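You operate a simulated robot arm through the tools that you are given. There is no shell and no other tool.

You are at the controls of a simulated robot arm. One attempt, no reset.

TASK
Shim the bracket foot till the gap display reads 0 MM.
Fine: free the bridge knob first. Push the thick shim home, read what is left, and push home the shim of that size. The third stays out. Push by the knobs, fingers clear of the gap. Turn the bridge knob tight last.

It is judged by the outcome, as a careful person would: the job done as asked, and still so three seconds after it is handed in. It fails if anything else is knocked over, pushed out of place, dropped, spilled or broken.

THE ROBOT
A 7-joint arm with a two-finger parallel gripper, fixed in place. Base frame: the origin is on the floor under the middle of its stand, x ahead of it, y to its left, z up; the work surface is at about z = 0.86. Readings come in m, rad, newtons and seconds.
With the tool pointing down near the work surface it reaches from about 0.4 to 0.9 m from the base axis. Its first joint turns from -2.496 to 2.496 rad. Payload 3 kg.
Tool frame: the origin (TCP) lies between the finger pads and is the grasp point; the fingertips stand 0.03 m ahead of it; z points along the fingers, y is the line along which they close. Largest opening 0.094 m; finger width 0.028, thickness 0.01; the body of the gripper, 0.05 by 0.096 m, starts 0.055 m behind the TCP.
Orientation is that of the tool frame in the base frame, as a unit quaternion [w, x, y, z]. With the fingers straight down and closing along the base's y, the tool's x points along the base's -x, its y along +y and its z along -z.

THE INTERFACE
- The arm moves only by the tool servo_tool. Its argument "motion" is a list of rows, each a list of 3 entries, a list of its own where there are three numbers: the shift along the base's x, y, z in cm, then the turn, a rotation vector about the base's x, y, z in degrees, then the closure, from 0 (fully open) to 1 (shut). In form: [[[x, y, z], [wx, wy, wz], gripper], ...]. A call has 1 to 20 rows; each row shifts and turns the commanded pose from where the row before left it. Each row takes 0.2 s and may step no farther than 0.05 m and 0.15 rad from the row before; otherwise, or with a gripper value out of range, the whole call is refused. Where a pose cannot be reached the arm comes as near as it can. A force on the tool above 90 N (or 10 N above the force at the start of the call, whichever is more), or a blocked arm, ends the call early, and 0.2 s more pass. The fingers move at their own pace (about 0.072 m/s each) and stop on an object; they squeeze with about 27 N. The grip force told is the motor's: it shows also when the fingers shut on nothing. Time passes only in rows, and 0.2 s behind the last, so rows that do not move let the fingers close. The reply holds the time, the measured pose of the TCP, the force on the tool along the base axes, the opening and the grip force, in the units named above and with some noise, with the torque about the TCP (base axes, N m) and any sound that the robot's microphone picked up.
- Cameras (640 x 400 px; columns grow to the right, rows downward): "scene" is fixed at [0.2262, 0.6549, 1.4343]; the picture's right is [-0.74, -0.68, 0.00], its down [-0.32, 0.35, -0.88] and it looks along [0.60, -0.65, -0.47] (base axes); focal length 286 px, centre (320, 200). "wrist" rides on the gripper at [0.076, 0.014, -0.103] in the tool frame; the picture's right is [-0.18, 0.98, 0.00], its down [-0.75, -0.14, -0.64] and it looks along [-0.63, -0.12, 0.77] (tool axes); focal length 243 px, centre (320, 200). There is no depth. A picture from a camera that has moved, and an enlarged one, comes with that camera's place and axes in the base frame and with its lens. The place of the scene camera against the robot may be out by one fixed shift of up to 0.025 m in any direction.
- get_image(camera): a new picture of that camera. It takes no simulated time.
- inspect(camera, box): a new picture of the part [left, top, right, bottom] of that camera's present view, enlarged. It takes no simulated time.
- finish_job(): hands the job in; it is judged then, once.

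Places have to be worked out from the pictures, the camera data and where the tool is seen. Open the gripper and draw the arm clear of the work before you hand the job in, unless the task says otherwise.

The tools are called after "Call:" as a command line: name --argument value ..., lists and objects as JSON in quotes. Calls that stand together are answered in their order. servo_tool: Moves the arm, as the interface text tells. Its arguments: {"type":"object","properties":{"motion":{"type":"array","items":{"type":"array"}}},"required":["motion"]} The other tools are called the same way: get_image (camera) takes a picture; inspect (camera, box) takes an enlarged picture of a part of a camera's view; finish_job () hands the job in.

At the start:

```text
time: 0.0
tool_pos: [0.4888, 0.2294, 1.3043]
ee_rot: [0.0, 0.0, 1.0, 0.0]
ft_force: [0.2, 0.5, -0.3]
torque: [0.0, 0.0, 0.05]
gripper_width: 0.0942
gripper_force: 0.0
```

scene: 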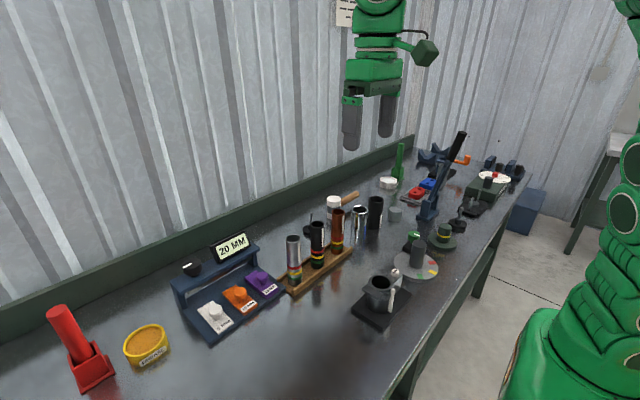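
wrist: 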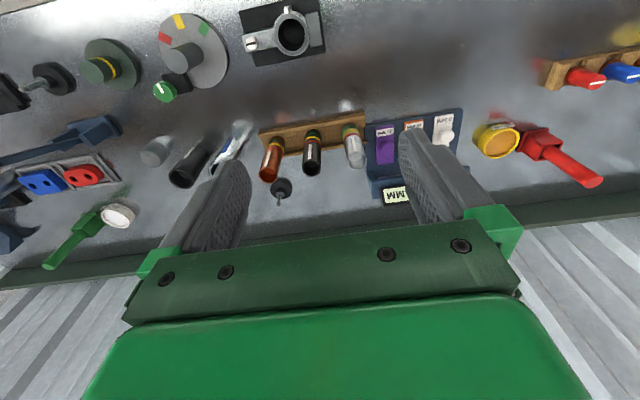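

I'll begin by enlarging the fixture with the 20 MM display in both cameras, to see knobs, shims and labels.

Call:
inspect --camera "scene" --box '[160, 220, 300, 350]'

Call:
inspect --camera "wrist" --box '[340, 90, 500, 220]'

```text
3.08 times, centred on (230, 285) of scene
camera zoom: at [0.2262, 0.6549, 1.4343], right [-0.74, -0.68, 0.0], down [-0.32, 0.35, -0.88], along [0.6, -0.65, -0.47], focal length 879 px, centre (597, -62)
```

zoom: 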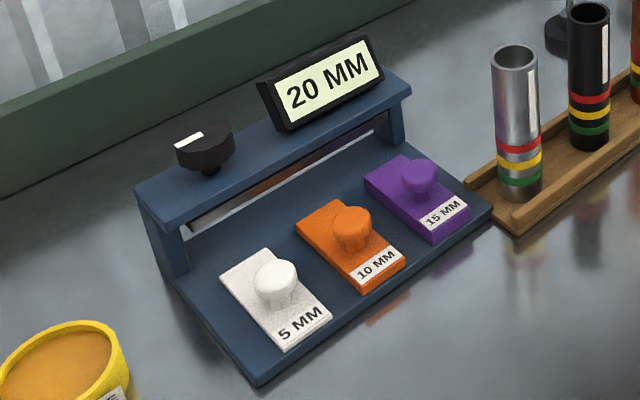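

```text
3.08 times, centred on (420, 155) of wrist
camera zoom: at [0.4137, 0.2438, 1.4058], right [0.18, 0.98, 0.0], down [0.75, -0.14, 0.64], along [0.63, -0.12, -0.77], focal length 746 px, centre (12, 338)
```

zoom: 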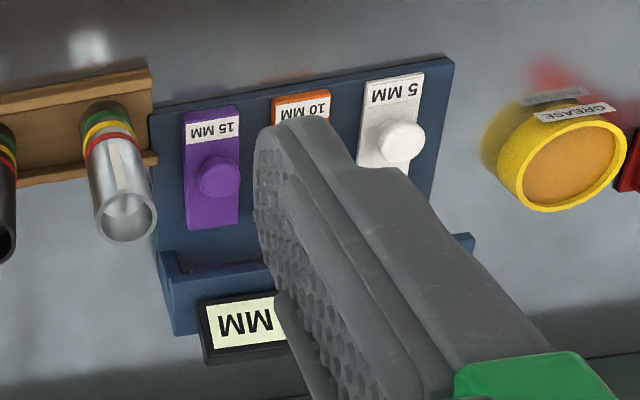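

The bridge fixture seems to sit with its shims at about x≈0.70, y≈0.34 to 0.48, and the black bridge knob at about (0.80, 0.47, 0.97). I'll move the tool above and in front of it, staying high, for closer wrist views.

Call:
servo_tool --motion '[[[1.6, 2.25, -1.6], [0, 0, 0], 0], [[1.6, 2.25, -1.6], [0, 0, 0], 0], [[1.6, 2.25, -1.6], [0, 0, 0], 0], [[1.6, 2.25, -1.6], [0, 0, 0], 0], [[1.6, 2.25, -1.6], [0, 0, 0], 0], [[1.6, 2.25, -1.6], [0, 0, 0], 0], [[1.6, 2.25, -1.6], [0, 0, 0], 0], [[1.6, 2.25, -1.6], [0, 0, 0], 0], [[0, 0, 0], [0, 0, 0], 0]]'

Call:
get_image --camera "wrist"

Call:
get_image --camera "scene"

```text
time: 2.0
tool_pos: [0.6163, 0.4072, 1.174]
ee_rot: [0.0, 0.0, 1.0, 0.0]
ft_force: [0.7, 0.1, 0.2]
torque: [-0.02, 0.02, 0.0]
gripper_width: 0.0942
gripper_force: 0.0
```

```text
taken
camera wrist: at [0.5415, 0.4221, 1.2761], right [0.18, 0.98, 0.0], down [0.75, -0.14, 0.64], along [0.63, -0.12, -0.77], focal length 243 px, centre (320, 200)
```

wrist: 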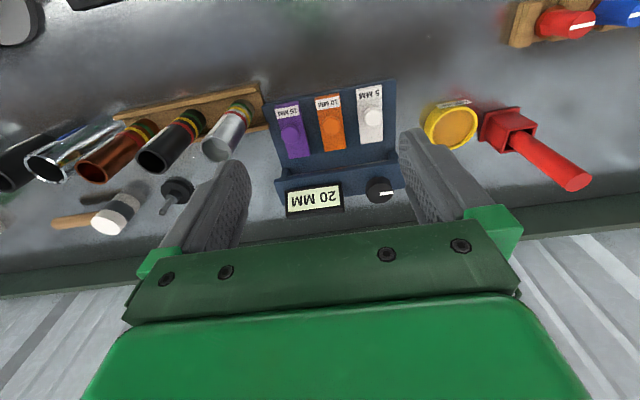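

```text
taken
```

scene: 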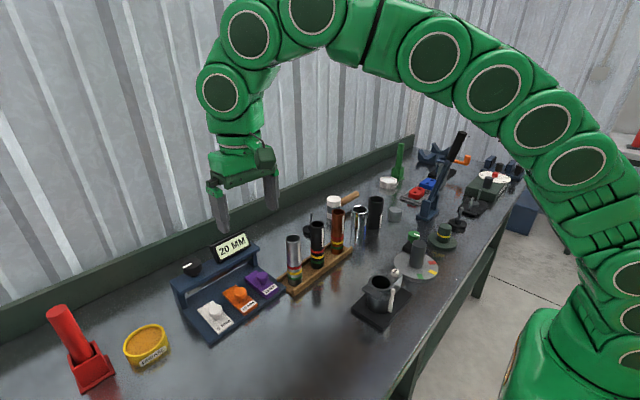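

The fixture is well in view between the fingers. I'll enlarge it in the wrist view to locate the knob, shims and bridge edges.

Call:
inspect --camera "wrist" --box '[255, 70, 425, 225]'

Call:
inspect --camera "scene" --box '[165, 225, 245, 285]'

```text
2.58 times, centred on (340, 148) of wrist
camera zoom: at [0.5415, 0.4221, 1.2761], right [0.18, 0.98, 0.0], down [0.75, -0.14, 0.64], along [0.63, -0.12, -0.77], focal length 626 px, centre (268, 336)
```

zoom: 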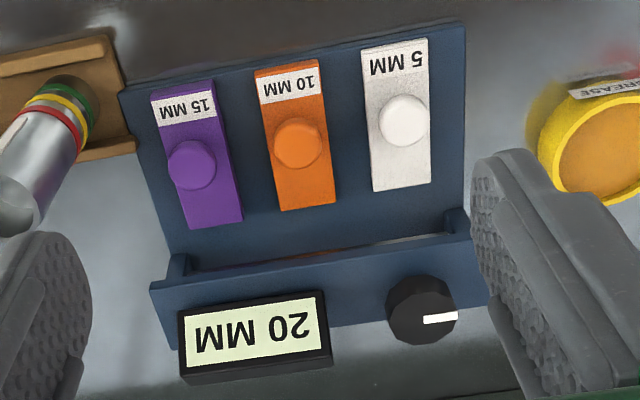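

```text
6.67 times, centred on (205, 255) of scene
camera zoom: at [0.2262, 0.6549, 1.4343], right [-0.74, -0.68, 0.0], down [-0.32, 0.35, -0.88], along [0.6, -0.65, -0.47], focal length 1905 px, centre (1087, -167)
```

zoom: 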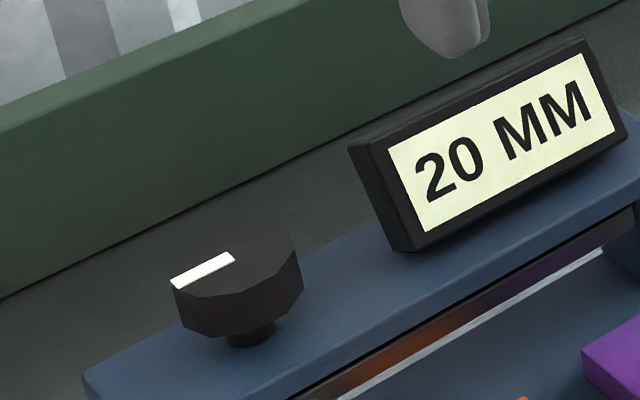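

The knob's white mark points toward +y, and the knob is near (0.78, 0.47). I'll move above it at a safe height for a second wrist view to triangulate its place and height.

Call:
servo_tool --motion '[[[2.5, 1.0, -1.3], [0, 0, 0], 0], [[2.5, 1.0, -1.3], [0, 0, 0], 0], [[2.5, 1.0, -1.3], [0, 0, 0], 0], [[2.5, 1.0, -1.3], [0, 0, 0], 0], [[2.5, 1.0, -1.3], [0, 0, 0], 0], [[2.5, 1.0, -1.3], [0, 0, 0], 0], [[0, 0, 0], [0, 0, 0], 0]]'

Call:
get_image --camera "wrist"

Call:
get_image --camera "scene"

```text
time: 3.6
tool_pos: [0.6907, 0.4378, 1.136]
ee_rot: [0.001, 0.0, 1.0, 0.001]
ft_force: [-0.2, -0.1, 0.9]
torque: [-0.01, 0.0, -0.01]
gripper_width: 0.0939
gripper_force: 0.0
out of reach, approached as far as the arm can: row 4, 5, 6
```

```text
taken
camera wrist: at [0.6159, 0.4532, 1.2372], right [0.18, 0.98, 0.0], down [0.75, -0.14, 0.64], along [0.63, -0.12, -0.77], focal length 243 px, centre (320, 200)
```

wrist: 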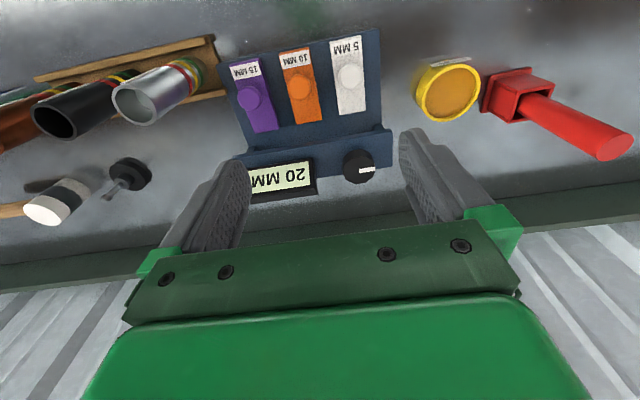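

```text
taken
```

scene: 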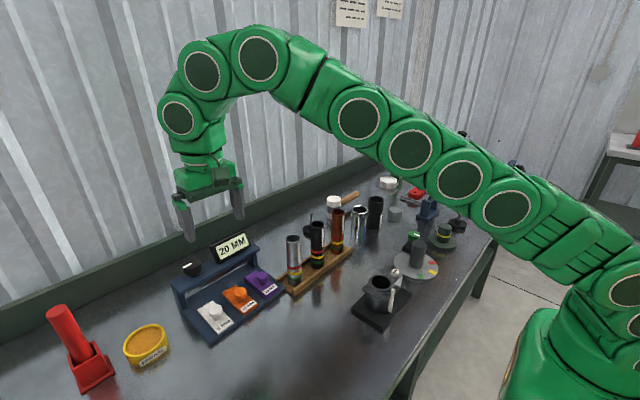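

The arm ran out of reach at this height with the tool straight down, so I'll need a forward tilt for the bridge knob. Enlarging this view to triangulate the knob and shims.

Call:
inspect --camera "wrist" --box '[215, 20, 405, 210]'

```text
2.11 times, centred on (310, 115) of wrist
camera zoom: at [0.6159, 0.4532, 1.2372], right [0.18, 0.98, 0.0], down [0.75, -0.14, 0.64], along [0.63, -0.12, -0.77], focal length 511 px, centre (341, 379)
```

zoom: 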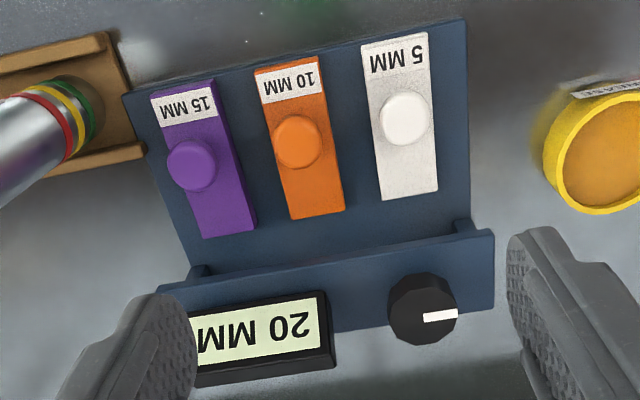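

Triangulating from the two wrist views, the bridge knob top is at about (0.790, 0.472, 0.978) with a diameter near 42 mm. The display's edge is at y≈0.415, and the shim knobs are at x≈0.697, y≈0.344, 0.411 and 0.478. I'll tilt the tool forward for reach, partly close the gripper, and check the resulting pose.

Call:
servo_tool --motion '[[[0, 0, 0], [0, -7.5, 0], 0.28], [[0, 0, 0], [0, -7.5, 0], 0.28], [[0, 0, 0], [0, 0, 0], 0.28], [[0, 0, 0], [0, 0, 0], 0.28]]'

```text
time: 4.6
tool_pos: [0.6923, 0.4386, 1.1355]
ee_rot: [0.131, 0.001, 0.991, 0.0]
ft_force: [-0.5, 0.1, 0.5]
torque: [0.01, 0.0, -0.02]
gripper_width: 0.0677
gripper_force: 0.1
```

The commanded pose follows the measured one, and the 15° forward tilt is in. I'll move closer toward the spot above the knob, at about z=1.06.

Call:
servo_tool --motion '[[[1.6, 0.7, -1.9], [0, 0, 0], 0.28], [[1.6, 0.7, -1.9], [0, 0, 0], 0.28], [[1.6, 0.7, -1.9], [0, 0, 0], 0.28], [[1.6, 0.7, -1.9], [0, 0, 0], 0.28], [[0, 0, 0], [0, 0, 0], 0.28]]'

Call:
get_image --camera "wrist"

Call:
get_image --camera "scene"

```text
time: 5.8
tool_pos: [0.7587, 0.4682, 1.0578]
ee_rot: [0.13, 0.001, 0.991, 0.0]
ft_force: [0.0, -0.4, 0.4]
torque: [0.03, 0.02, 0.02]
gripper_width: 0.0677
gripper_force: 0.0
```

```text
taken
camera wrist: at [0.6597, 0.4834, 1.1373], right [0.18, 0.98, 0.05], down [0.56, -0.14, 0.82], along [0.81, -0.12, -0.58], focal length 243 px, centre (320, 200)
```

wrist: 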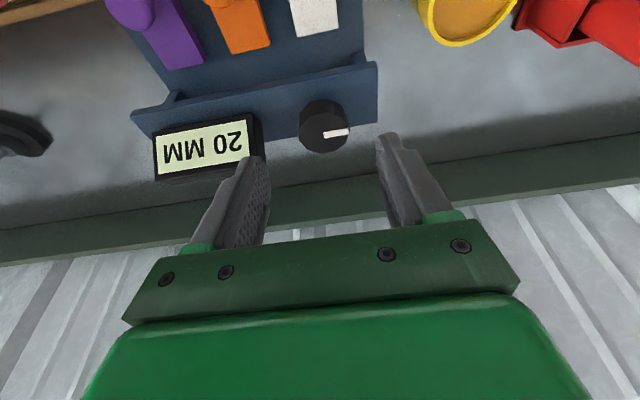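

```text
taken
```

scene: 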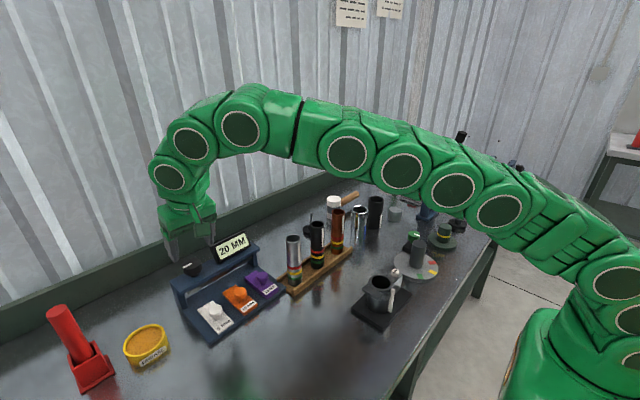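

Reached it, and the knob lines up between the fingers in y. I'll enlarge to refine the knob's position and height above the bridge.

Call:
inspect --camera "wrist" --box '[240, 60, 420, 180]'

Call:
inspect --camera "scene" --box '[150, 220, 250, 290]'

```text
3.33 times, centred on (330, 120) of wrist
camera zoom: at [0.6597, 0.4834, 1.1373], right [0.18, 0.98, 0.05], down [0.56, -0.14, 0.82], along [0.81, -0.12, -0.58], focal length 809 px, centre (287, 467)
```

zoom: 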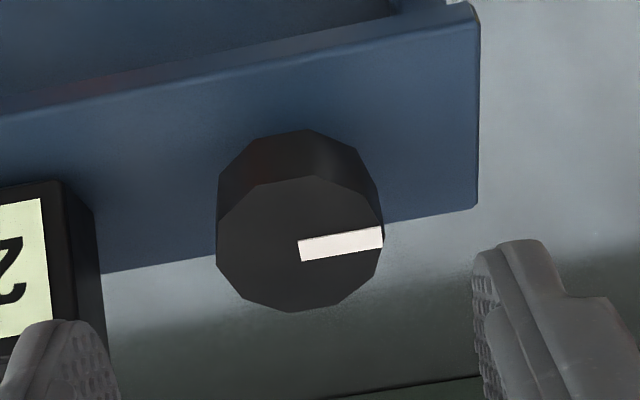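

```text
5.71 times, centred on (200, 255) of scene
camera zoom: at [0.2262, 0.6549, 1.4343], right [-0.74, -0.68, 0.0], down [-0.32, 0.35, -0.88], along [0.6, -0.65, -0.47], focal length 1632 px, centre (1006, -114)
```

zoom: 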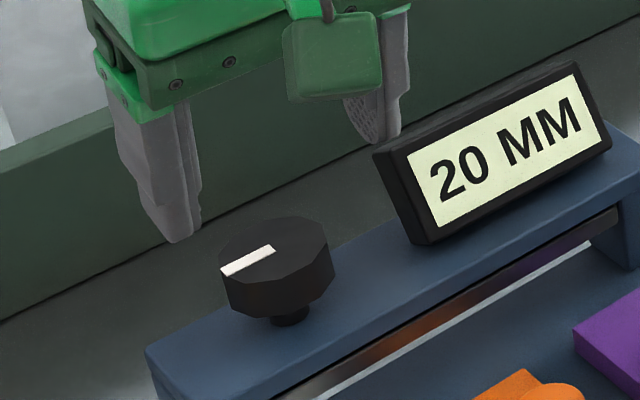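

All three views agree on a knob axis of about (0.787, 0.4715), a body from z≈0.965 to 0.981, and a bridge top near 0.945. I'll descend along the tool axis with the fingers straddling the knob in y, tips stopping just above the bridge.

Call:
servo_tool --motion '[[[0.6, 0.33, 0], [0, 0, 0], 0.28], [[0.43, 0, -1.62], [0, 0, 0], 0.28], [[0.43, 0, -1.62], [0, 0, 0], 0.28], [[0.43, 0, -1.62], [0, 0, 0], 0.28], [[0, 0, 0], [0, 0, 0], 0.28]]'

Call:
get_image --camera "wrist"

Call:
inspect --camera "scene" --box '[150, 220, 250, 290]'

```text
time: 7.0
tool_pos: [0.777, 0.4721, 1.0107]
ee_rot: [0.13, -0.001, 0.991, 0.0]
ft_force: [-0.3, -0.2, -0.3]
torque: [-0.01, 0.02, 0.04]
gripper_width: 0.0679
gripper_force: 0.1
```

```text
taken
camera wrist: at [0.6782, 0.4861, 1.0894], right [0.18, 0.98, 0.05], down [0.56, -0.14, 0.82], along [0.81, -0.12, -0.58], focal length 243 px, centre (320, 200)
```

wrist: 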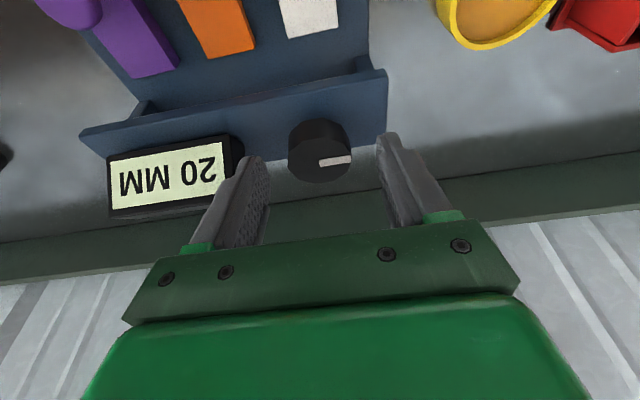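

```text
5.71 times, centred on (200, 255) of scene
camera zoom: at [0.2262, 0.6549, 1.4343], right [-0.74, -0.68, 0.0], down [-0.32, 0.35, -0.88], along [0.6, -0.65, -0.47], focal length 1632 px, centre (1006, -114)
```

zoom: 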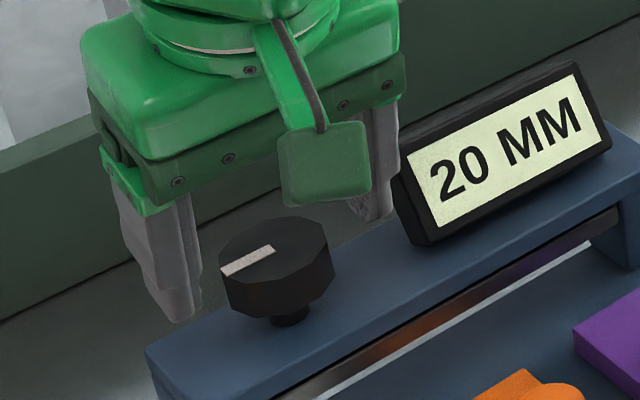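

The fingers straddle the knob with the display's edge clear by about 1 cm. I'll go down the last 1.8 cm.

Call:
servo_tool --motion '[[[0.25, -0.05, -0.9], [0, 0, 0], 0.28], [[0.25, 0, -0.9], [0, 0, 0], 0.28], [[0, 0, 0], [0, 0, 0], 0.28]]'

Call:
get_image --camera "wrist"

Call:
inspect --camera "scene" --box '[150, 220, 250, 290]'

```text
time: 7.8
tool_pos: [0.7821, 0.4709, 0.9931]
ee_rot: [0.13, 0.0, 0.991, 0.001]
ft_force: [-0.2, 0.4, -0.2]
torque: [0.02, 0.0, 0.0]
gripper_width: 0.0677
gripper_force: 0.1
```

```text
taken
camera wrist: at [0.6824, 0.4855, 1.0717], right [0.18, 0.98, 0.05], down [0.56, -0.14, 0.82], along [0.81, -0.12, -0.58], focal length 243 px, centre (320, 200)
```

wrist: 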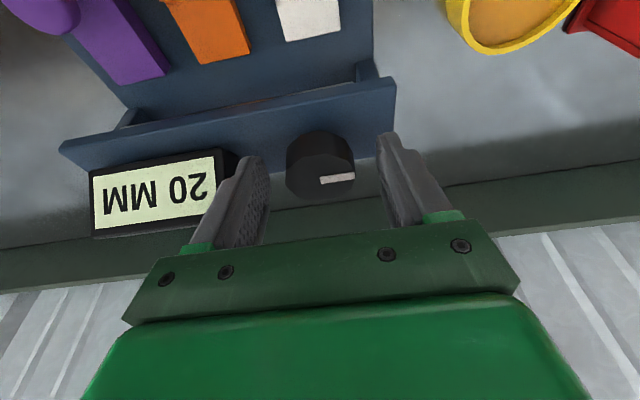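

```text
5.71 times, centred on (200, 255) of scene
camera zoom: at [0.2262, 0.6549, 1.4343], right [-0.74, -0.68, 0.0], down [-0.32, 0.35, -0.88], along [0.6, -0.65, -0.47], focal length 1632 px, centre (1006, -114)
```

zoom: 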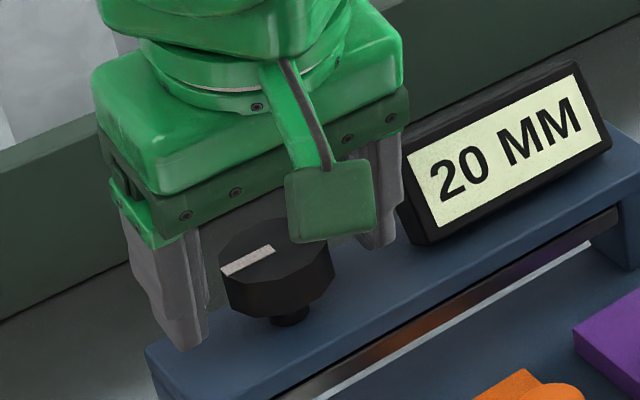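

The fingers straddle the knob at mid-height. I'll close on it and read the opening.

Call:
servo_tool --motion '[[[0, 0, 0], [0, 0, 0], 0.6], [[0, 0, 0], [0, 0, 0], 1], [[0, 0, 0], [0, 0, 0], 1]]'

Call:
get_image --camera "wrist"

```text
time: 8.6
tool_pos: [0.7811, 0.4693, 0.9932]
ee_rot: [0.131, 0.0, 0.991, 0.0]
ft_force: [-1.1, -5.7, 3.0]
torque: [-0.27, 0.32, -0.04]
gripper_width: 0.0415
gripper_force: 45.2
```

```text
taken
camera wrist: at [0.6824, 0.4851, 1.0716], right [0.18, 0.98, 0.05], down [0.56, -0.14, 0.82], along [0.81, -0.12, -0.58], focal length 243 px, centre (320, 200)
```

wrist: 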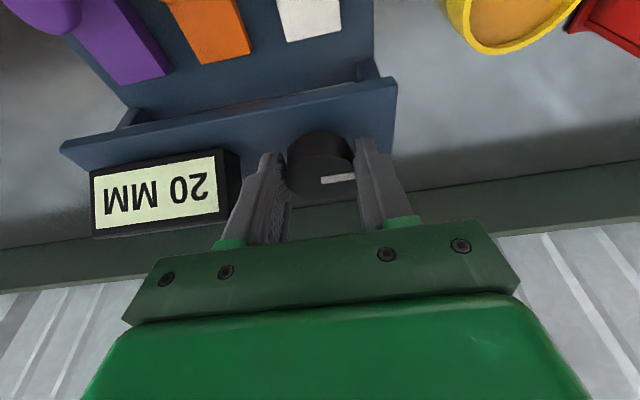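

The knob is gripped, with an opening of 41.5 mm matching its diameter. I'll turn counter-clockwise about the tool axis by about 28° to start freeing it and watch the torque.

Call:
servo_tool --motion '[[[0, -0.1, 0], [-1.81, 0, 6.76], 1], [[0, 0, 0], [-1.81, 0, 6.76], 1], [[0, 0, 0], [-1.81, 0, 6.76], 1], [[0, 0, 0], [-1.81, 0, 6.76], 1], [[0, 0, 0], [0, 0, 0], 1]]'

Call:
get_image --camera "wrist"

Call:
inspect --camera "scene" --box '[150, 220, 250, 290]'

```text
time: 9.8
tool_pos: [0.7805, 0.4687, 0.9942]
ee_rot: [0.126, -0.24, 0.962, -0.032]
ft_force: [-0.1, 4.6, 8.4]
torque: [0.28, 0.79, 0.03]
gripper_width: 0.0436
gripper_force: 45.2
```

```text
taken
camera wrist: at [0.6842, 0.4465, 1.0727], right [-0.29, 0.95, -0.08], down [0.54, 0.23, 0.81], along [0.79, 0.19, -0.58], focal length 243 px, centre (320, 200)
```

wrist: 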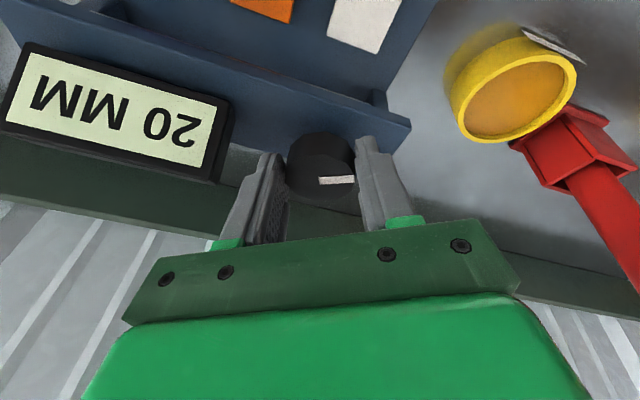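

```text
5.71 times, centred on (200, 255) of scene
camera zoom: at [0.2262, 0.6549, 1.4343], right [-0.74, -0.68, 0.0], down [-0.32, 0.35, -0.88], along [0.6, -0.65, -0.47], focal length 1632 px, centre (1006, -114)
```

zoom: 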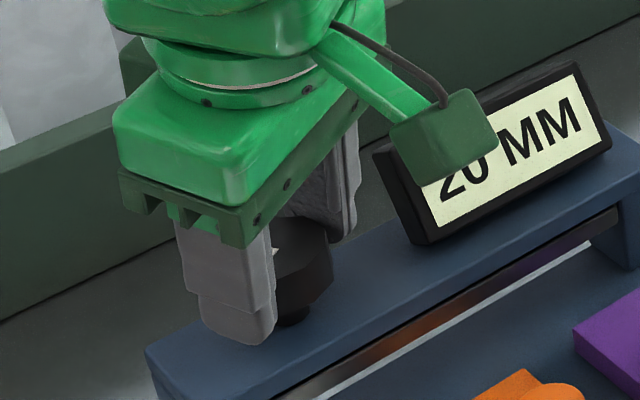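

The mark stayed fixed relative to the gripper, so the knob turned about 28° with it and no stop was felt. I'll continue another 28° counter-clockwise.

Call:
servo_tool --motion '[[[0, 0, 0], [-1.81, 0, 6.76], 1], [[0, 0, 0], [-1.81, 0, 6.76], 1], [[0, 0, 0], [-1.81, 0, 6.76], 1], [[0, 0, 0], [-1.81, 0, 6.76], 1], [[0, 0, 0], [0, 0, 0], 1]]'

Call:
get_image --camera "wrist"

Call:
get_image --camera "scene"

```text
time: 11.0
tool_pos: [0.7815, 0.4682, 0.992]
ee_rot: [0.115, -0.466, 0.875, -0.063]
ft_force: [18.0, -10.5, 0.5]
torque: [0.13, -0.29, -0.09]
gripper_width: 0.0445
gripper_force: 45.4
```

```text
taken
camera wrist: at [0.7035, 0.4139, 1.0774], right [-0.69, 0.7, -0.19], down [0.35, 0.55, 0.76], along [0.63, 0.46, -0.62], focal length 243 px, centre (320, 200)
```

wrist: 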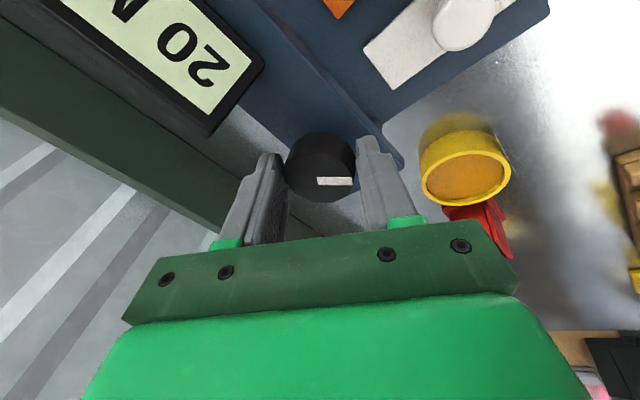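

```text
taken
```

scene: 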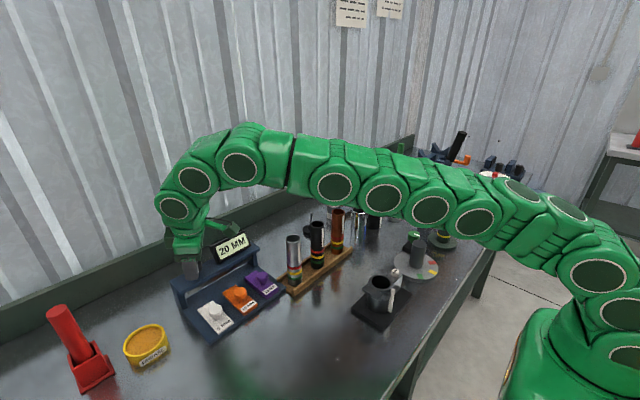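

The knob has turned about 56°. There's a lateral load of about +18 N in x, so my grip centre is a little short in x. I'll shift slightly to relieve it while turning on to about 84°.

Call:
servo_tool --motion '[[[0.15, -0.1, 0], [0, 0, 0], 1], [[0.1, 0, 0], [-1.81, 0, 6.76], 1], [[0, 0, 0], [-1.81, 0, 6.76], 1], [[0, 0, 0], [-1.81, 0, 6.76], 1], [[0, 0, 0], [-1.81, 0, 6.76], 1], [[0, 0, 0], [0, 0, 0], 1]]'

Call:
get_image --camera "wrist"

Call:
get_image --camera "scene"

```text
time: 12.4
tool_pos: [0.7826, 0.4702, 0.994]
ee_rot: [0.098, -0.664, 0.736, -0.087]
ft_force: [14.6, 8.5, 3.6]
torque: [0.46, -0.09, 0.02]
gripper_width: 0.0446
gripper_force: 45.4
```

```text
taken
camera wrist: at [0.7357, 0.3955, 1.0864], right [-0.93, 0.28, -0.25], down [0.04, 0.73, 0.68], along [0.38, 0.62, -0.69], focal length 243 px, centre (320, 200)
```

wrist: 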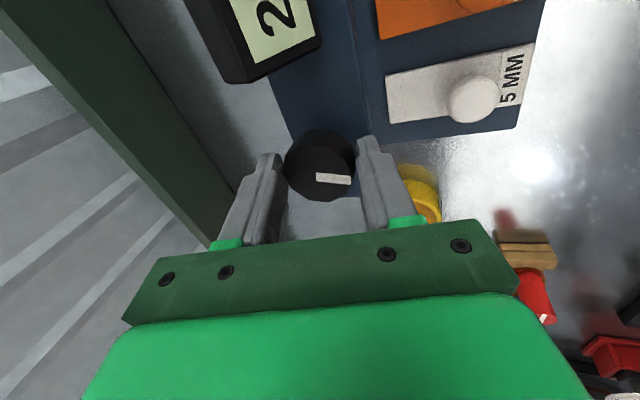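

```text
taken
```

scene: 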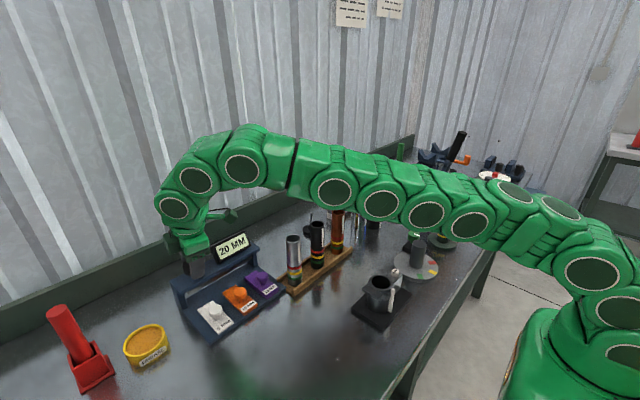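

Now about 84° turned, the knob still follows, and nothing has stopped it yet. I'll go on another 21° to see whether there is an end stop.

Call:
servo_tool --motion '[[[0.1, 0, 0], [-1.81, 0, 6.76], 1], [[0, 0, 0], [-1.81, 0, 6.76], 1], [[0, 0, 0], [-1.81, 0, 6.76], 1], [[0, 0, 0], [0, 0, 0], 1]]'

Call:
get_image --camera "wrist"

```text
time: 13.4
tool_pos: [0.7828, 0.4681, 0.994]
ee_rot: [-0.079, 0.787, -0.603, 0.104]
ft_force: [-5.1, 1.5, 5.3]
torque: [-0.24, 0.44, -0.72]
gripper_width: 0.0446
gripper_force: 45.3
```

```text
taken
camera wrist: at [0.7639, 0.3915, 1.093], right [-0.96, -0.08, -0.26], down [-0.22, 0.76, 0.6], along [0.15, 0.64, -0.75], focal length 243 px, centre (320, 200)
```

wrist: 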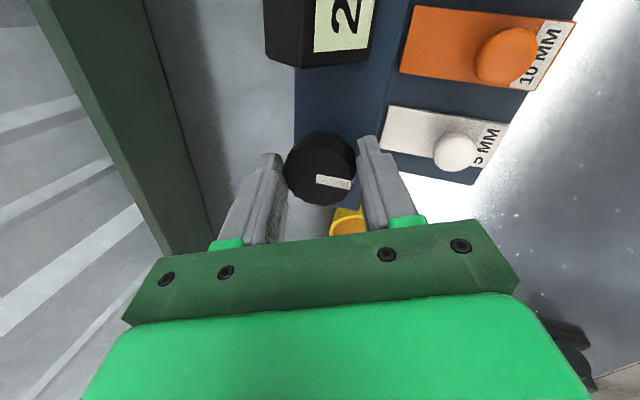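

Torque about z jumped to −0.72 N·m and the knob lagged slightly, so it has reached an end stop about 90° round and should now be free. I'll open modestly and back off along the tool axis.

Call:
servo_tool --motion '[[[0, 0, 0], [0, 0, 0], 0.4], [[0, 0, 0], [0, 0, 0], 0.36], [[-0.4, 0, 1.5], [0, 0, 0], 0.36], [[-0.5, 0, 1.9], [0, 0, 0], 0.36], [[-0.8, 0, 3.0], [0, 0, 0], 0.36], [[-0.8, 0, 3.0], [0, 0, 0], 0.36], [[0, 0, 0], [0, 0, 0], 0.36]]'

Call:
get_image --camera "wrist"

Call:
get_image --camera "scene"

```text
time: 15.0
tool_pos: [0.7607, 0.4669, 1.0901]
ee_rot: [-0.079, 0.786, -0.604, 0.103]
ft_force: [-0.1, 0.2, -0.3]
torque: [-0.02, 0.02, -0.02]
gripper_width: 0.0604
gripper_force: 0.0
```

```text
taken
camera wrist: at [0.7412, 0.3903, 1.1894], right [-0.96, -0.08, -0.26], down [-0.22, 0.76, 0.61], along [0.15, 0.64, -0.75], focal length 243 px, centre (320, 200)
```

wrist: 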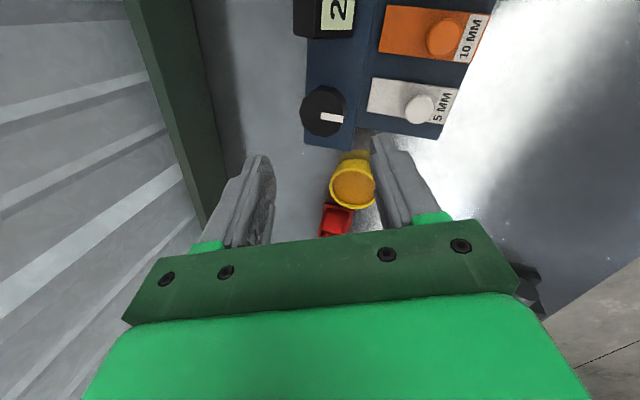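

```text
taken
```

scene: 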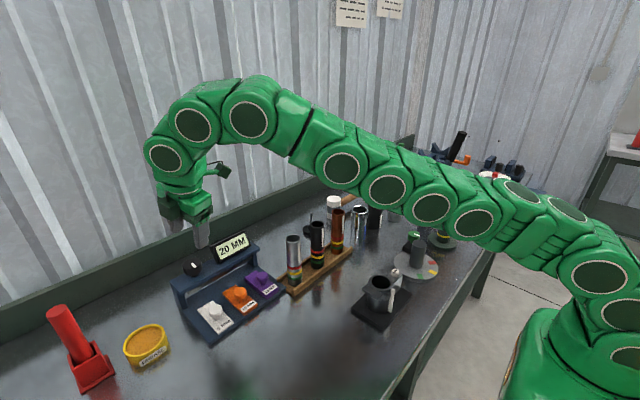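

The knob mark has moved round, now pointing toward −x. I'll rotate the wrist back while retreating above and in front of the fixture, then inspect.

Call:
servo_tool --motion '[[[-0.8, -0.5, 0.2], [2.07, 0, -7.73], 0.5], [[-0.8, -0.5, 0.2], [2.07, 0, -7.73], 0.5], [[-0.8, -0.5, 0.2], [2.07, 0, -7.73], 0.5], [[-0.8, -0.5, 0.2], [2.07, 0, -7.73], 0.5], [[-0.8, -0.5, 0.2], [2.07, 0, -7.73], 0.5], [[-0.8, -0.5, 0.2], [2.07, 0, -7.73], 0.5], [[-0.8, -0.5, 0.2], [2.07, 0, -7.73], 0.5], [[-0.8, -0.5, 0.2], [2.07, 0, -7.73], 0.5], [[-0.8, -0.5, 0.2], [2.07, 0, -7.73], 0.5], [[-0.8, -0.5, 0.2], [2.07, 0, -7.73], 0.5], [[-0.8, -0.5, 0.2], [2.07, 0, -7.73], 0.5], [[-0.8, -0.5, 0.2], [2.07, 0, -7.73], 0.5], [[-0.8, -0.5, 0.2], [2.07, 0, -7.73], 0.5], [[0, 0, 0], [0, 7.5, 0], 0.5], [[0, 0, 0], [0, 7.5, 0], 0.5], [[0, 0, 0], [0, 0, 0], 0.5]]'

Call:
get_image --camera "wrist"

Call:
inspect --camera "scene" --box '[160, 220, 300, 350]'

```text
time: 18.4
tool_pos: [0.6563, 0.4016, 1.114]
ee_rot: [0.001, -0.008, 1.0, 0.0]
ft_force: [-0.9, 0.6, 0.1]
torque: [-0.03, 0.03, -0.02]
gripper_width: 0.0469
gripper_force: 0.0
```

```text
taken
camera wrist: at [0.5807, 0.416, 1.2155], right [0.17, 0.99, 0.0], down [0.76, -0.13, 0.64], along [0.63, -0.11, -0.77], focal length 243 px, centre (320, 200)
```

wrist: 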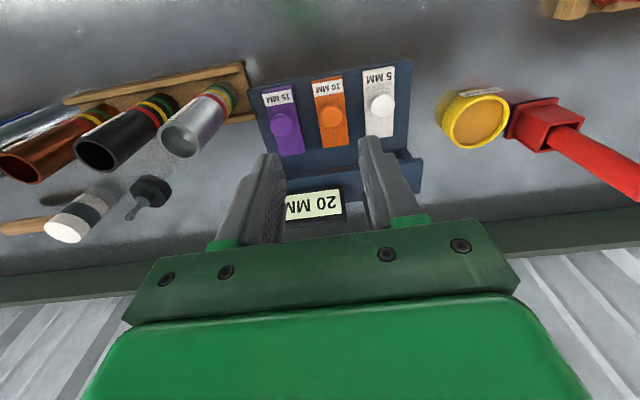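

```text
3.08 times, centred on (230, 285) of scene
camera zoom: at [0.2262, 0.6549, 1.4343], right [-0.74, -0.68, 0.0], down [-0.32, 0.35, -0.88], along [0.6, -0.65, -0.47], focal length 879 px, centre (597, -62)
```

zoom: 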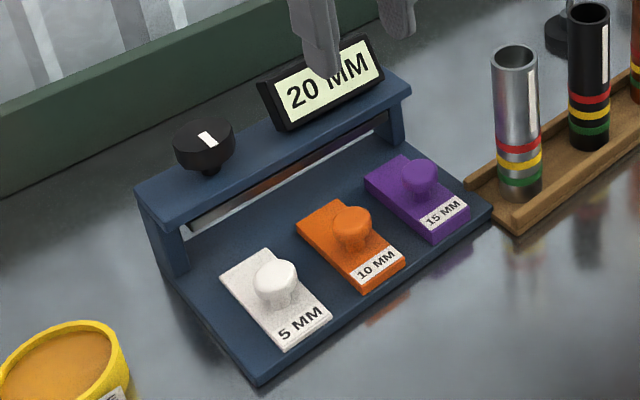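

The scene view shows the mark now pointing toward −x, a quarter turn counter-clockwise, and the fixture itself hasn't shifted. Next I'll enlarge the wrist view to pin down the purple 15 MM shim's knob and nearby clearances.

Call:
inspect --camera "wrist" --box '[235, 50, 425, 180]'

```text
3.08 times, centred on (330, 115) of wrist
camera zoom: at [0.5807, 0.416, 1.2155], right [0.17, 0.99, 0.0], down [0.76, -0.13, 0.64], along [0.63, -0.11, -0.77], focal length 746 px, centre (289, 462)
```

zoom: 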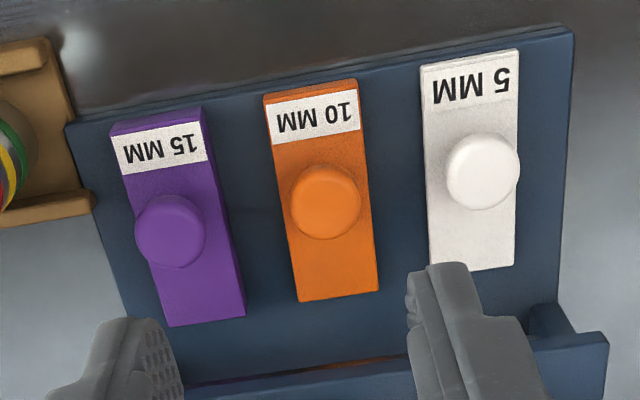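

I want the knob shape and height above the shim, so I'll enlarge the scene view on the shims.

Call:
inspect --camera "scene" --box '[195, 260, 285, 340]'

```text
5.00 times, centred on (240, 300) of scene
camera zoom: at [0.2262, 0.6549, 1.4343], right [-0.74, -0.68, 0.0], down [-0.32, 0.35, -0.88], along [0.6, -0.65, -0.47], focal length 1428 px, centre (720, -300)
```

zoom: 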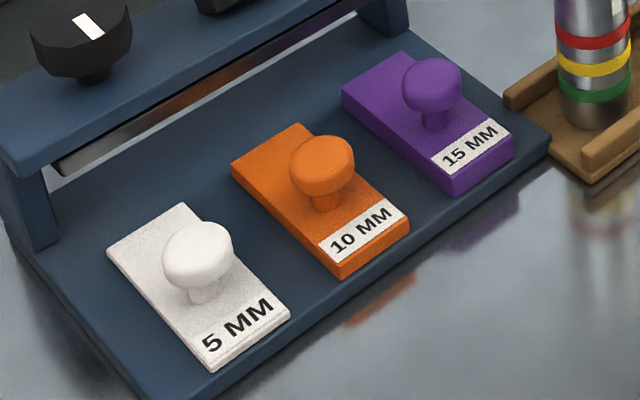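

The shim knobs are mushroom-shaped, with heads about 31 mm across and tops near z≈0.91. I'll close the fingers, go to x≈0.652, y≈0.350 (robot side of the purple knob, biased away from the silver tube), and descend partway to check clearance.

Call:
servo_tool --motion '[[[-0.2, -2.6, 0], [0, 0, -0.9], 1], [[-0.2, -2.6, 0], [0, 0, 0], 1], [[0, 0, -3.5], [0, 0, 0], 1], [[0, 0, -3.5], [0, 0, 0], 1], [[0, 0, -3.0], [0, 0, 0], 1], [[0, 0, 0], [0, 0, 0], 1]]'

Call:
get_image --camera "wrist"

Call:
get_image --camera "scene"

```text
time: 19.8
tool_pos: [0.6545, 0.353, 1.0138]
ee_rot: [0.0, 0.0, 1.0, -0.001]
ft_force: [-0.3, -0.3, 0.7]
torque: [0.01, 0.01, 0.03]
gripper_width: 0.0
gripper_force: 27.2
```

```text
taken
camera wrist: at [0.5793, 0.3676, 1.1152], right [0.18, 0.98, 0.0], down [0.75, -0.14, 0.64], along [0.63, -0.12, -0.77], focal length 243 px, centre (320, 200)
```

wrist: 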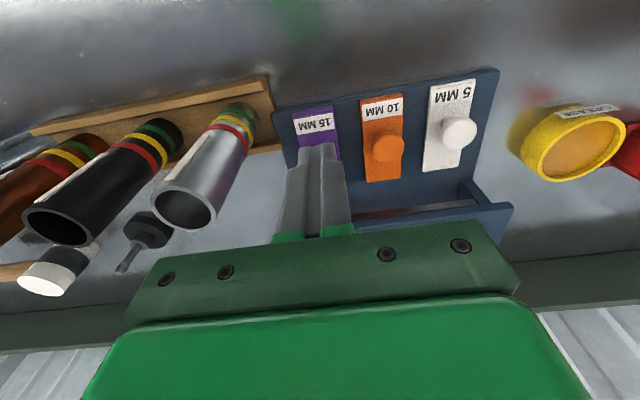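

```text
taken
```

scene: 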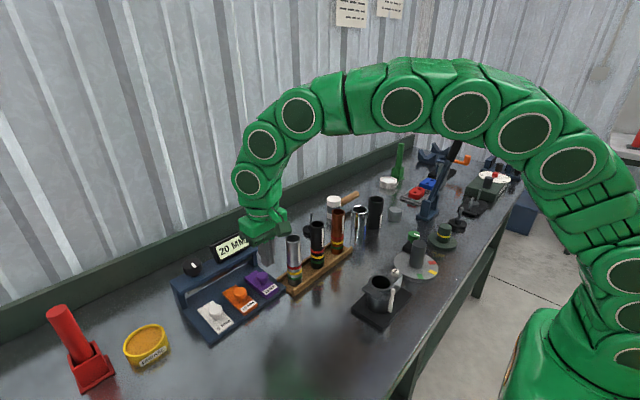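

The silver tube's top is at about (0.66, 0.268, 1.00), radius 19 mm, so the hand clears it by about 17 mm at this y. I'll descend until the fingertips are level with the knob head, at about z=0.894.

Call:
servo_tool --motion '[[[0, -0.2, -2.5], [0, 0, 0], 1], [[0, 0, -2.5], [0, 0, 0], 1], [[0, 0, -2.0], [0, 0, 0], 1], [[0, 0, -1.2], [0, 0, 0], 1], [[0, 0, -0.7], [0, 0, 0], 1], [[0, 0, 0], [0, 0, 0], 1]]'

Call:
get_image --camera "wrist"

Call:
inspect --camera "scene" --box '[195, 220, 315, 320]'

```text
time: 21.2
tool_pos: [0.6516, 0.3506, 0.9243]
ee_rot: [0.0, 0.0, 1.0, 0.0]
ft_force: [0.9, -0.7, 0.1]
torque: [0.01, -0.04, -0.01]
gripper_width: 0.0003
gripper_force: 26.9
```

```text
taken
camera wrist: at [0.5765, 0.3646, 1.0259], right [0.18, 0.98, 0.0], down [0.75, -0.14, 0.64], along [0.63, -0.12, -0.77], focal length 243 px, centre (320, 200)
```

wrist: 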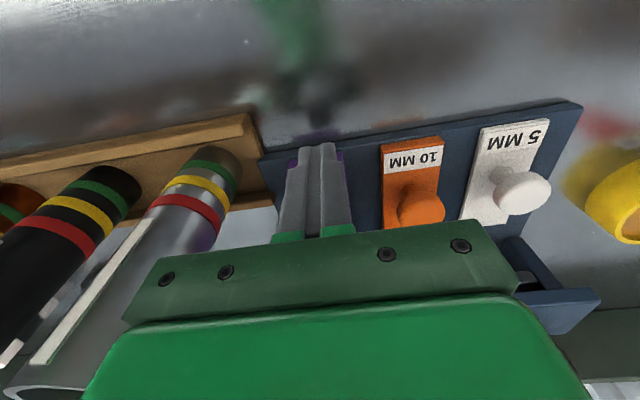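

```text
4.00 times, centred on (255, 270) of scene
camera zoom: at [0.2262, 0.6549, 1.4343], right [-0.74, -0.68, 0.0], down [-0.32, 0.35, -0.88], along [0.6, -0.65, -0.47], focal length 1143 px, centre (580, -80)
```

zoom: 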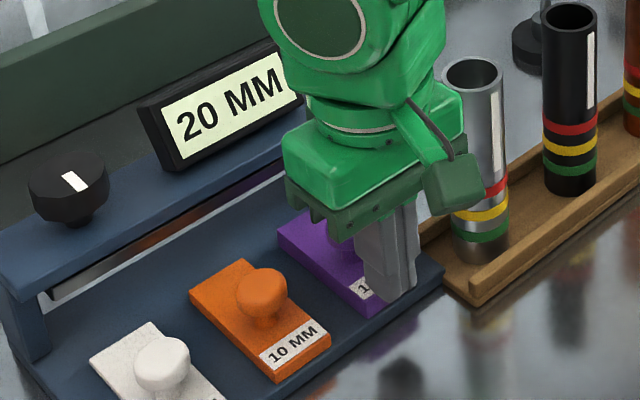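

The fingertips hang over the label, robot-side of the purple knob, and no contact is felt. I'll push +x gently: about 1.7 cm to reach the knob, then another 1.5 cm.

Call:
servo_tool --motion '[[[0.8, 0, 0], [0, 0, 0], 1], [[0.8, 0, 0], [0, 0, 0], 1], [[0.6, 0, 0], [0, 0, 0], 1], [[0.5, 0, 0], [0, 0, 0], 1], [[0.5, 0, 0], [0, 0, 0], 1], [[0, 0, 0], [0, 0, 0], 1]]'

Call:
inspect --camera "scene" --box '[195, 220, 315, 320]'

```text
time: 22.6
tool_pos: [0.6829, 0.3498, 0.9237]
ee_rot: [0.0, 0.0, 1.0, 0.001]
ft_force: [-0.4, 0.1, 0.4]
torque: [0.01, 0.0, 0.0]
gripper_width: 0.0001
gripper_force: 27.1
```

```text
4.00 times, centred on (255, 270) of scene
camera zoom: at [0.2262, 0.6549, 1.4343], right [-0.74, -0.68, 0.0], down [-0.32, 0.35, -0.88], along [0.6, -0.65, -0.47], focal length 1143 px, centre (580, -80)
```

zoom: 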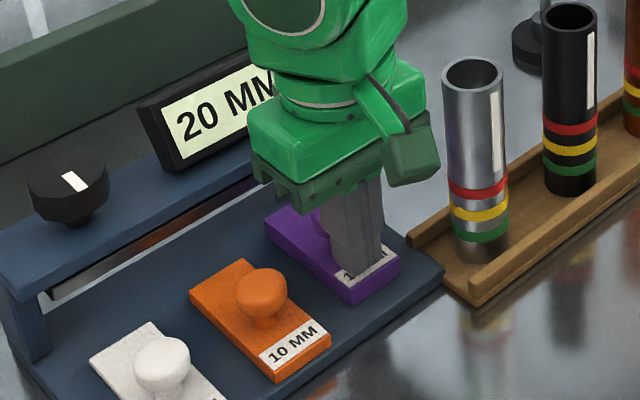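

The shim slides easily, about 1.3 cm so far with almost no force. I'll continue pushing in small steps until I feel a stop.

Call:
servo_tool --motion '[[[0.5, 0, 0], [0, 0, 0], 1], [[0.5, 0, 0], [0, 0, 0], 1], [[0.5, 0, 0], [0, 0, 0], 1], [[0.5, 0, 0], [0, 0, 0], 1], [[0.4, 0, 0], [0, 0, 0], 1], [[0, 0, 0], [0, 0, 0], 1]]'

Call:
inspect --camera "scene" --box '[195, 220, 315, 320]'

Call:
get_image --camera "wrist"

```text
time: 24.0
tool_pos: [0.7067, 0.3485, 0.9242]
ee_rot: [0.0, 0.0, 1.0, 0.0]
ft_force: [-0.3, -0.3, 0.7]
torque: [-0.02, 0.05, -0.02]
gripper_width: 0.0003
gripper_force: 26.5
```

```text
4.00 times, centred on (255, 270) of scene
camera zoom: at [0.2262, 0.6549, 1.4343], right [-0.74, -0.68, 0.0], down [-0.32, 0.35, -0.88], along [0.6, -0.65, -0.47], focal length 1143 px, centre (580, -80)
```

zoom: 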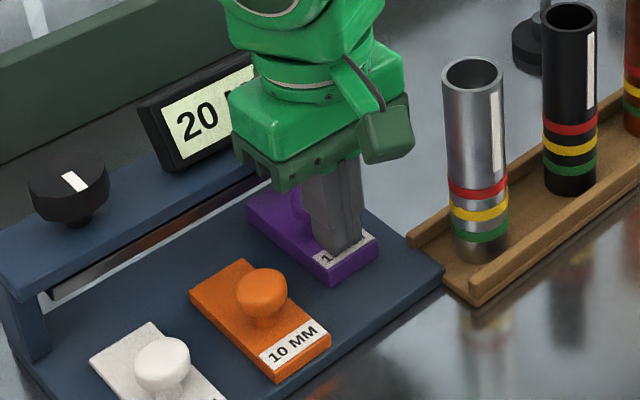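

```text
taken
camera wrist: at [0.6318, 0.363, 1.0265], right [0.18, 0.98, 0.0], down [0.75, -0.14, 0.64], along [0.63, -0.12, -0.77], focal length 243 px, centre (320, 200)
```

wrist: 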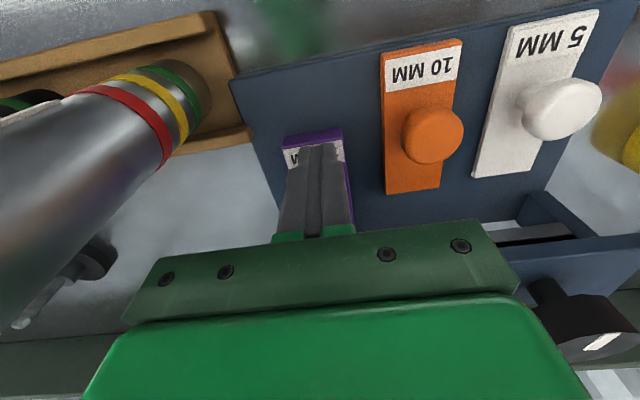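

The shim has moved roughly 3.7 cm, there's still no stop, and the fingers remain about 4 cm in front of the bridge. I'll continue in small 4 mm steps.

Call:
servo_tool --motion '[[[0.4, 0, 0], [0, 0, 0], 1], [[0.4, 0, 0], [0, 0, 0], 1], [[0.4, 0, 0], [0, 0, 0], 1], [[0, 0, 0], [0, 0, 0], 1]]'

Call:
inspect --camera "scene" --box '[175, 220, 295, 320]'

```text
time: 25.0
tool_pos: [0.7151, 0.3483, 0.9238]
ee_rot: [-0.004, -0.001, 1.0, -0.001]
ft_force: [-67.4, -11.3, 7.3]
torque: [-0.46, 1.06, -0.34]
gripper_width: 0.0
gripper_force: 27.7
```

```text
4.00 times, centred on (235, 270) of scene
camera zoom: at [0.2262, 0.6549, 1.4343], right [-0.74, -0.68, 0.0], down [-0.32, 0.35, -0.88], along [0.6, -0.65, -0.47], focal length 1143 px, centre (660, -80)
```

zoom: 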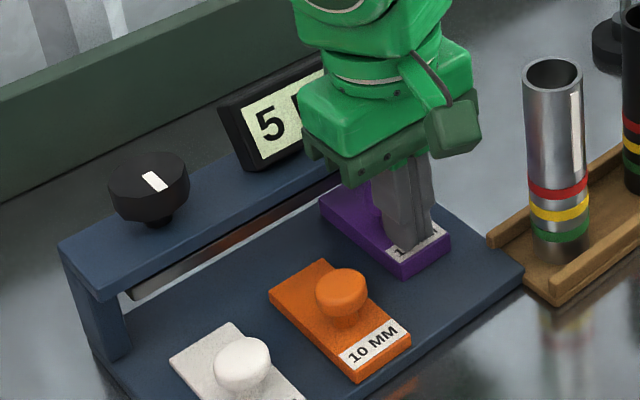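

The display changed to 5 and I felt a firm stop (−67 N), so the 15 MM shim is home. I'll back off at once, then lift straight up and clear.

Call:
servo_tool --motion '[[[-0.8, 0, 0], [0, 0, 0], 1], [[-1.2, 0, 0], [0, 0, 0], 1], [[-1.0, 0, 0], [0, 0, 0], 1], [[0, 0, 2.5], [0, 0, 0], 1], [[0, 0, 3.5], [0, 0, 0], 1], [[0, 0, 4], [0, 0, 0], 1], [[0, 0, 3], [0, 0, 0], 1], [[-0.5, 2, 2], [0, 0, 0], 1], [[0, 0, 0], [0, 0, 0], 1]]'

Call:
get_image --camera "wrist"

Call:
inspect --camera "scene" --box '[160, 220, 300, 350]'

```text
time: 27.0
tool_pos: [0.6839, 0.3715, 1.0762]
ee_rot: [0.001, 0.0, 1.0, 0.0]
ft_force: [0.2, 0.1, 0.0]
torque: [-0.02, 0.01, -0.03]
gripper_width: 0.0
gripper_force: 27.5
```

```text
taken
camera wrist: at [0.6092, 0.3863, 1.1776], right [0.18, 0.98, 0.0], down [0.75, -0.14, 0.64], along [0.63, -0.12, -0.77], focal length 243 px, centre (320, 200)
```

wrist: 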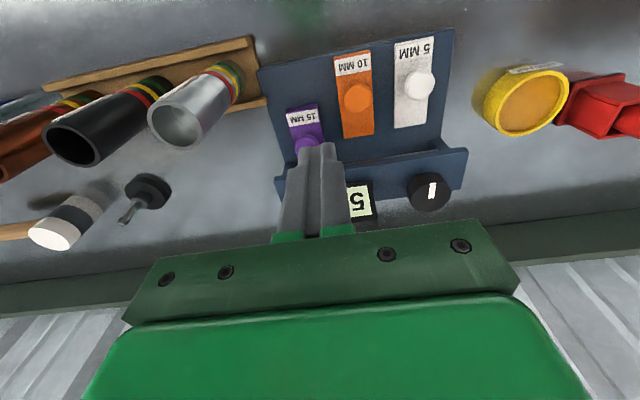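

```text
3.08 times, centred on (230, 285) of scene
camera zoom: at [0.2262, 0.6549, 1.4343], right [-0.74, -0.68, 0.0], down [-0.32, 0.35, -0.88], along [0.6, -0.65, -0.47], focal length 879 px, centre (597, -62)
```

zoom: 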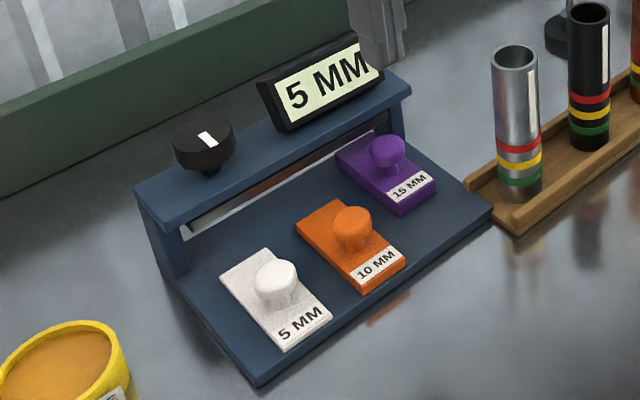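

The display reads 5 MM with the 15 MM shim home, so the 5 MM white shim goes next and the orange one stays out. I'll move over to y≈0.478 on the robot side of the white knob and descend partway.

Call:
servo_tool --motion '[[[-1.06, 3.55, 0], [0, 0, 0], 1], [[-1.06, 3.55, 0], [0, 0, 0], 1], [[-1.06, 3.55, 0], [0, 0, 0], 1], [[0, 0, -3.5], [0, 0, 0], 1], [[0, 0, -3.5], [0, 0, 0], 1], [[0, 0, 0], [0, 0, 0], 1]]'

Call:
get_image --camera "wrist"

Call:
inspect --camera "scene" --box '[160, 220, 300, 350]'

```text
time: 28.4
tool_pos: [0.655, 0.4772, 1.0049]
ee_rot: [0.0, -0.001, 1.0, -0.001]
ft_force: [0.1, -0.5, -0.6]
torque: [-0.03, 0.03, 0.02]
gripper_width: 0.0001
gripper_force: 27.1
```

```text
taken
camera wrist: at [0.5808, 0.4928, 1.1067], right [0.18, 0.98, 0.0], down [0.75, -0.14, 0.64], along [0.63, -0.12, -0.77], focal length 243 px, centre (320, 200)
```

wrist: 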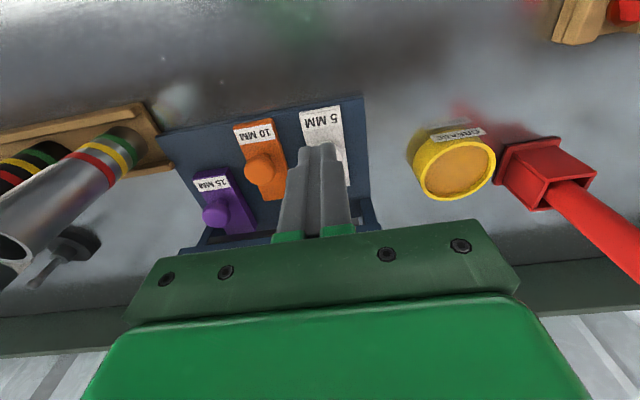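

```text
3.08 times, centred on (230, 285) of scene
camera zoom: at [0.2262, 0.6549, 1.4343], right [-0.74, -0.68, 0.0], down [-0.32, 0.35, -0.88], along [0.6, -0.65, -0.47], focal length 879 px, centre (597, -62)
```

zoom: 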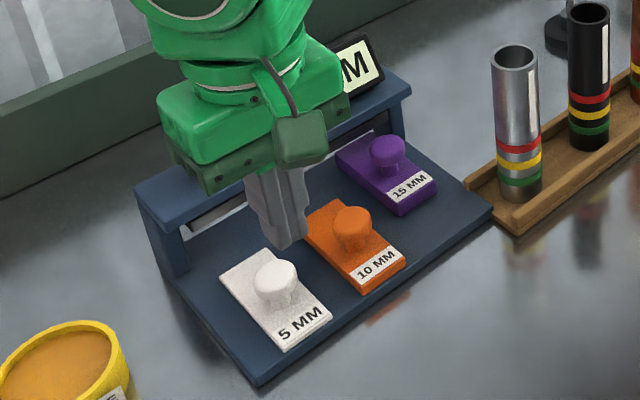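

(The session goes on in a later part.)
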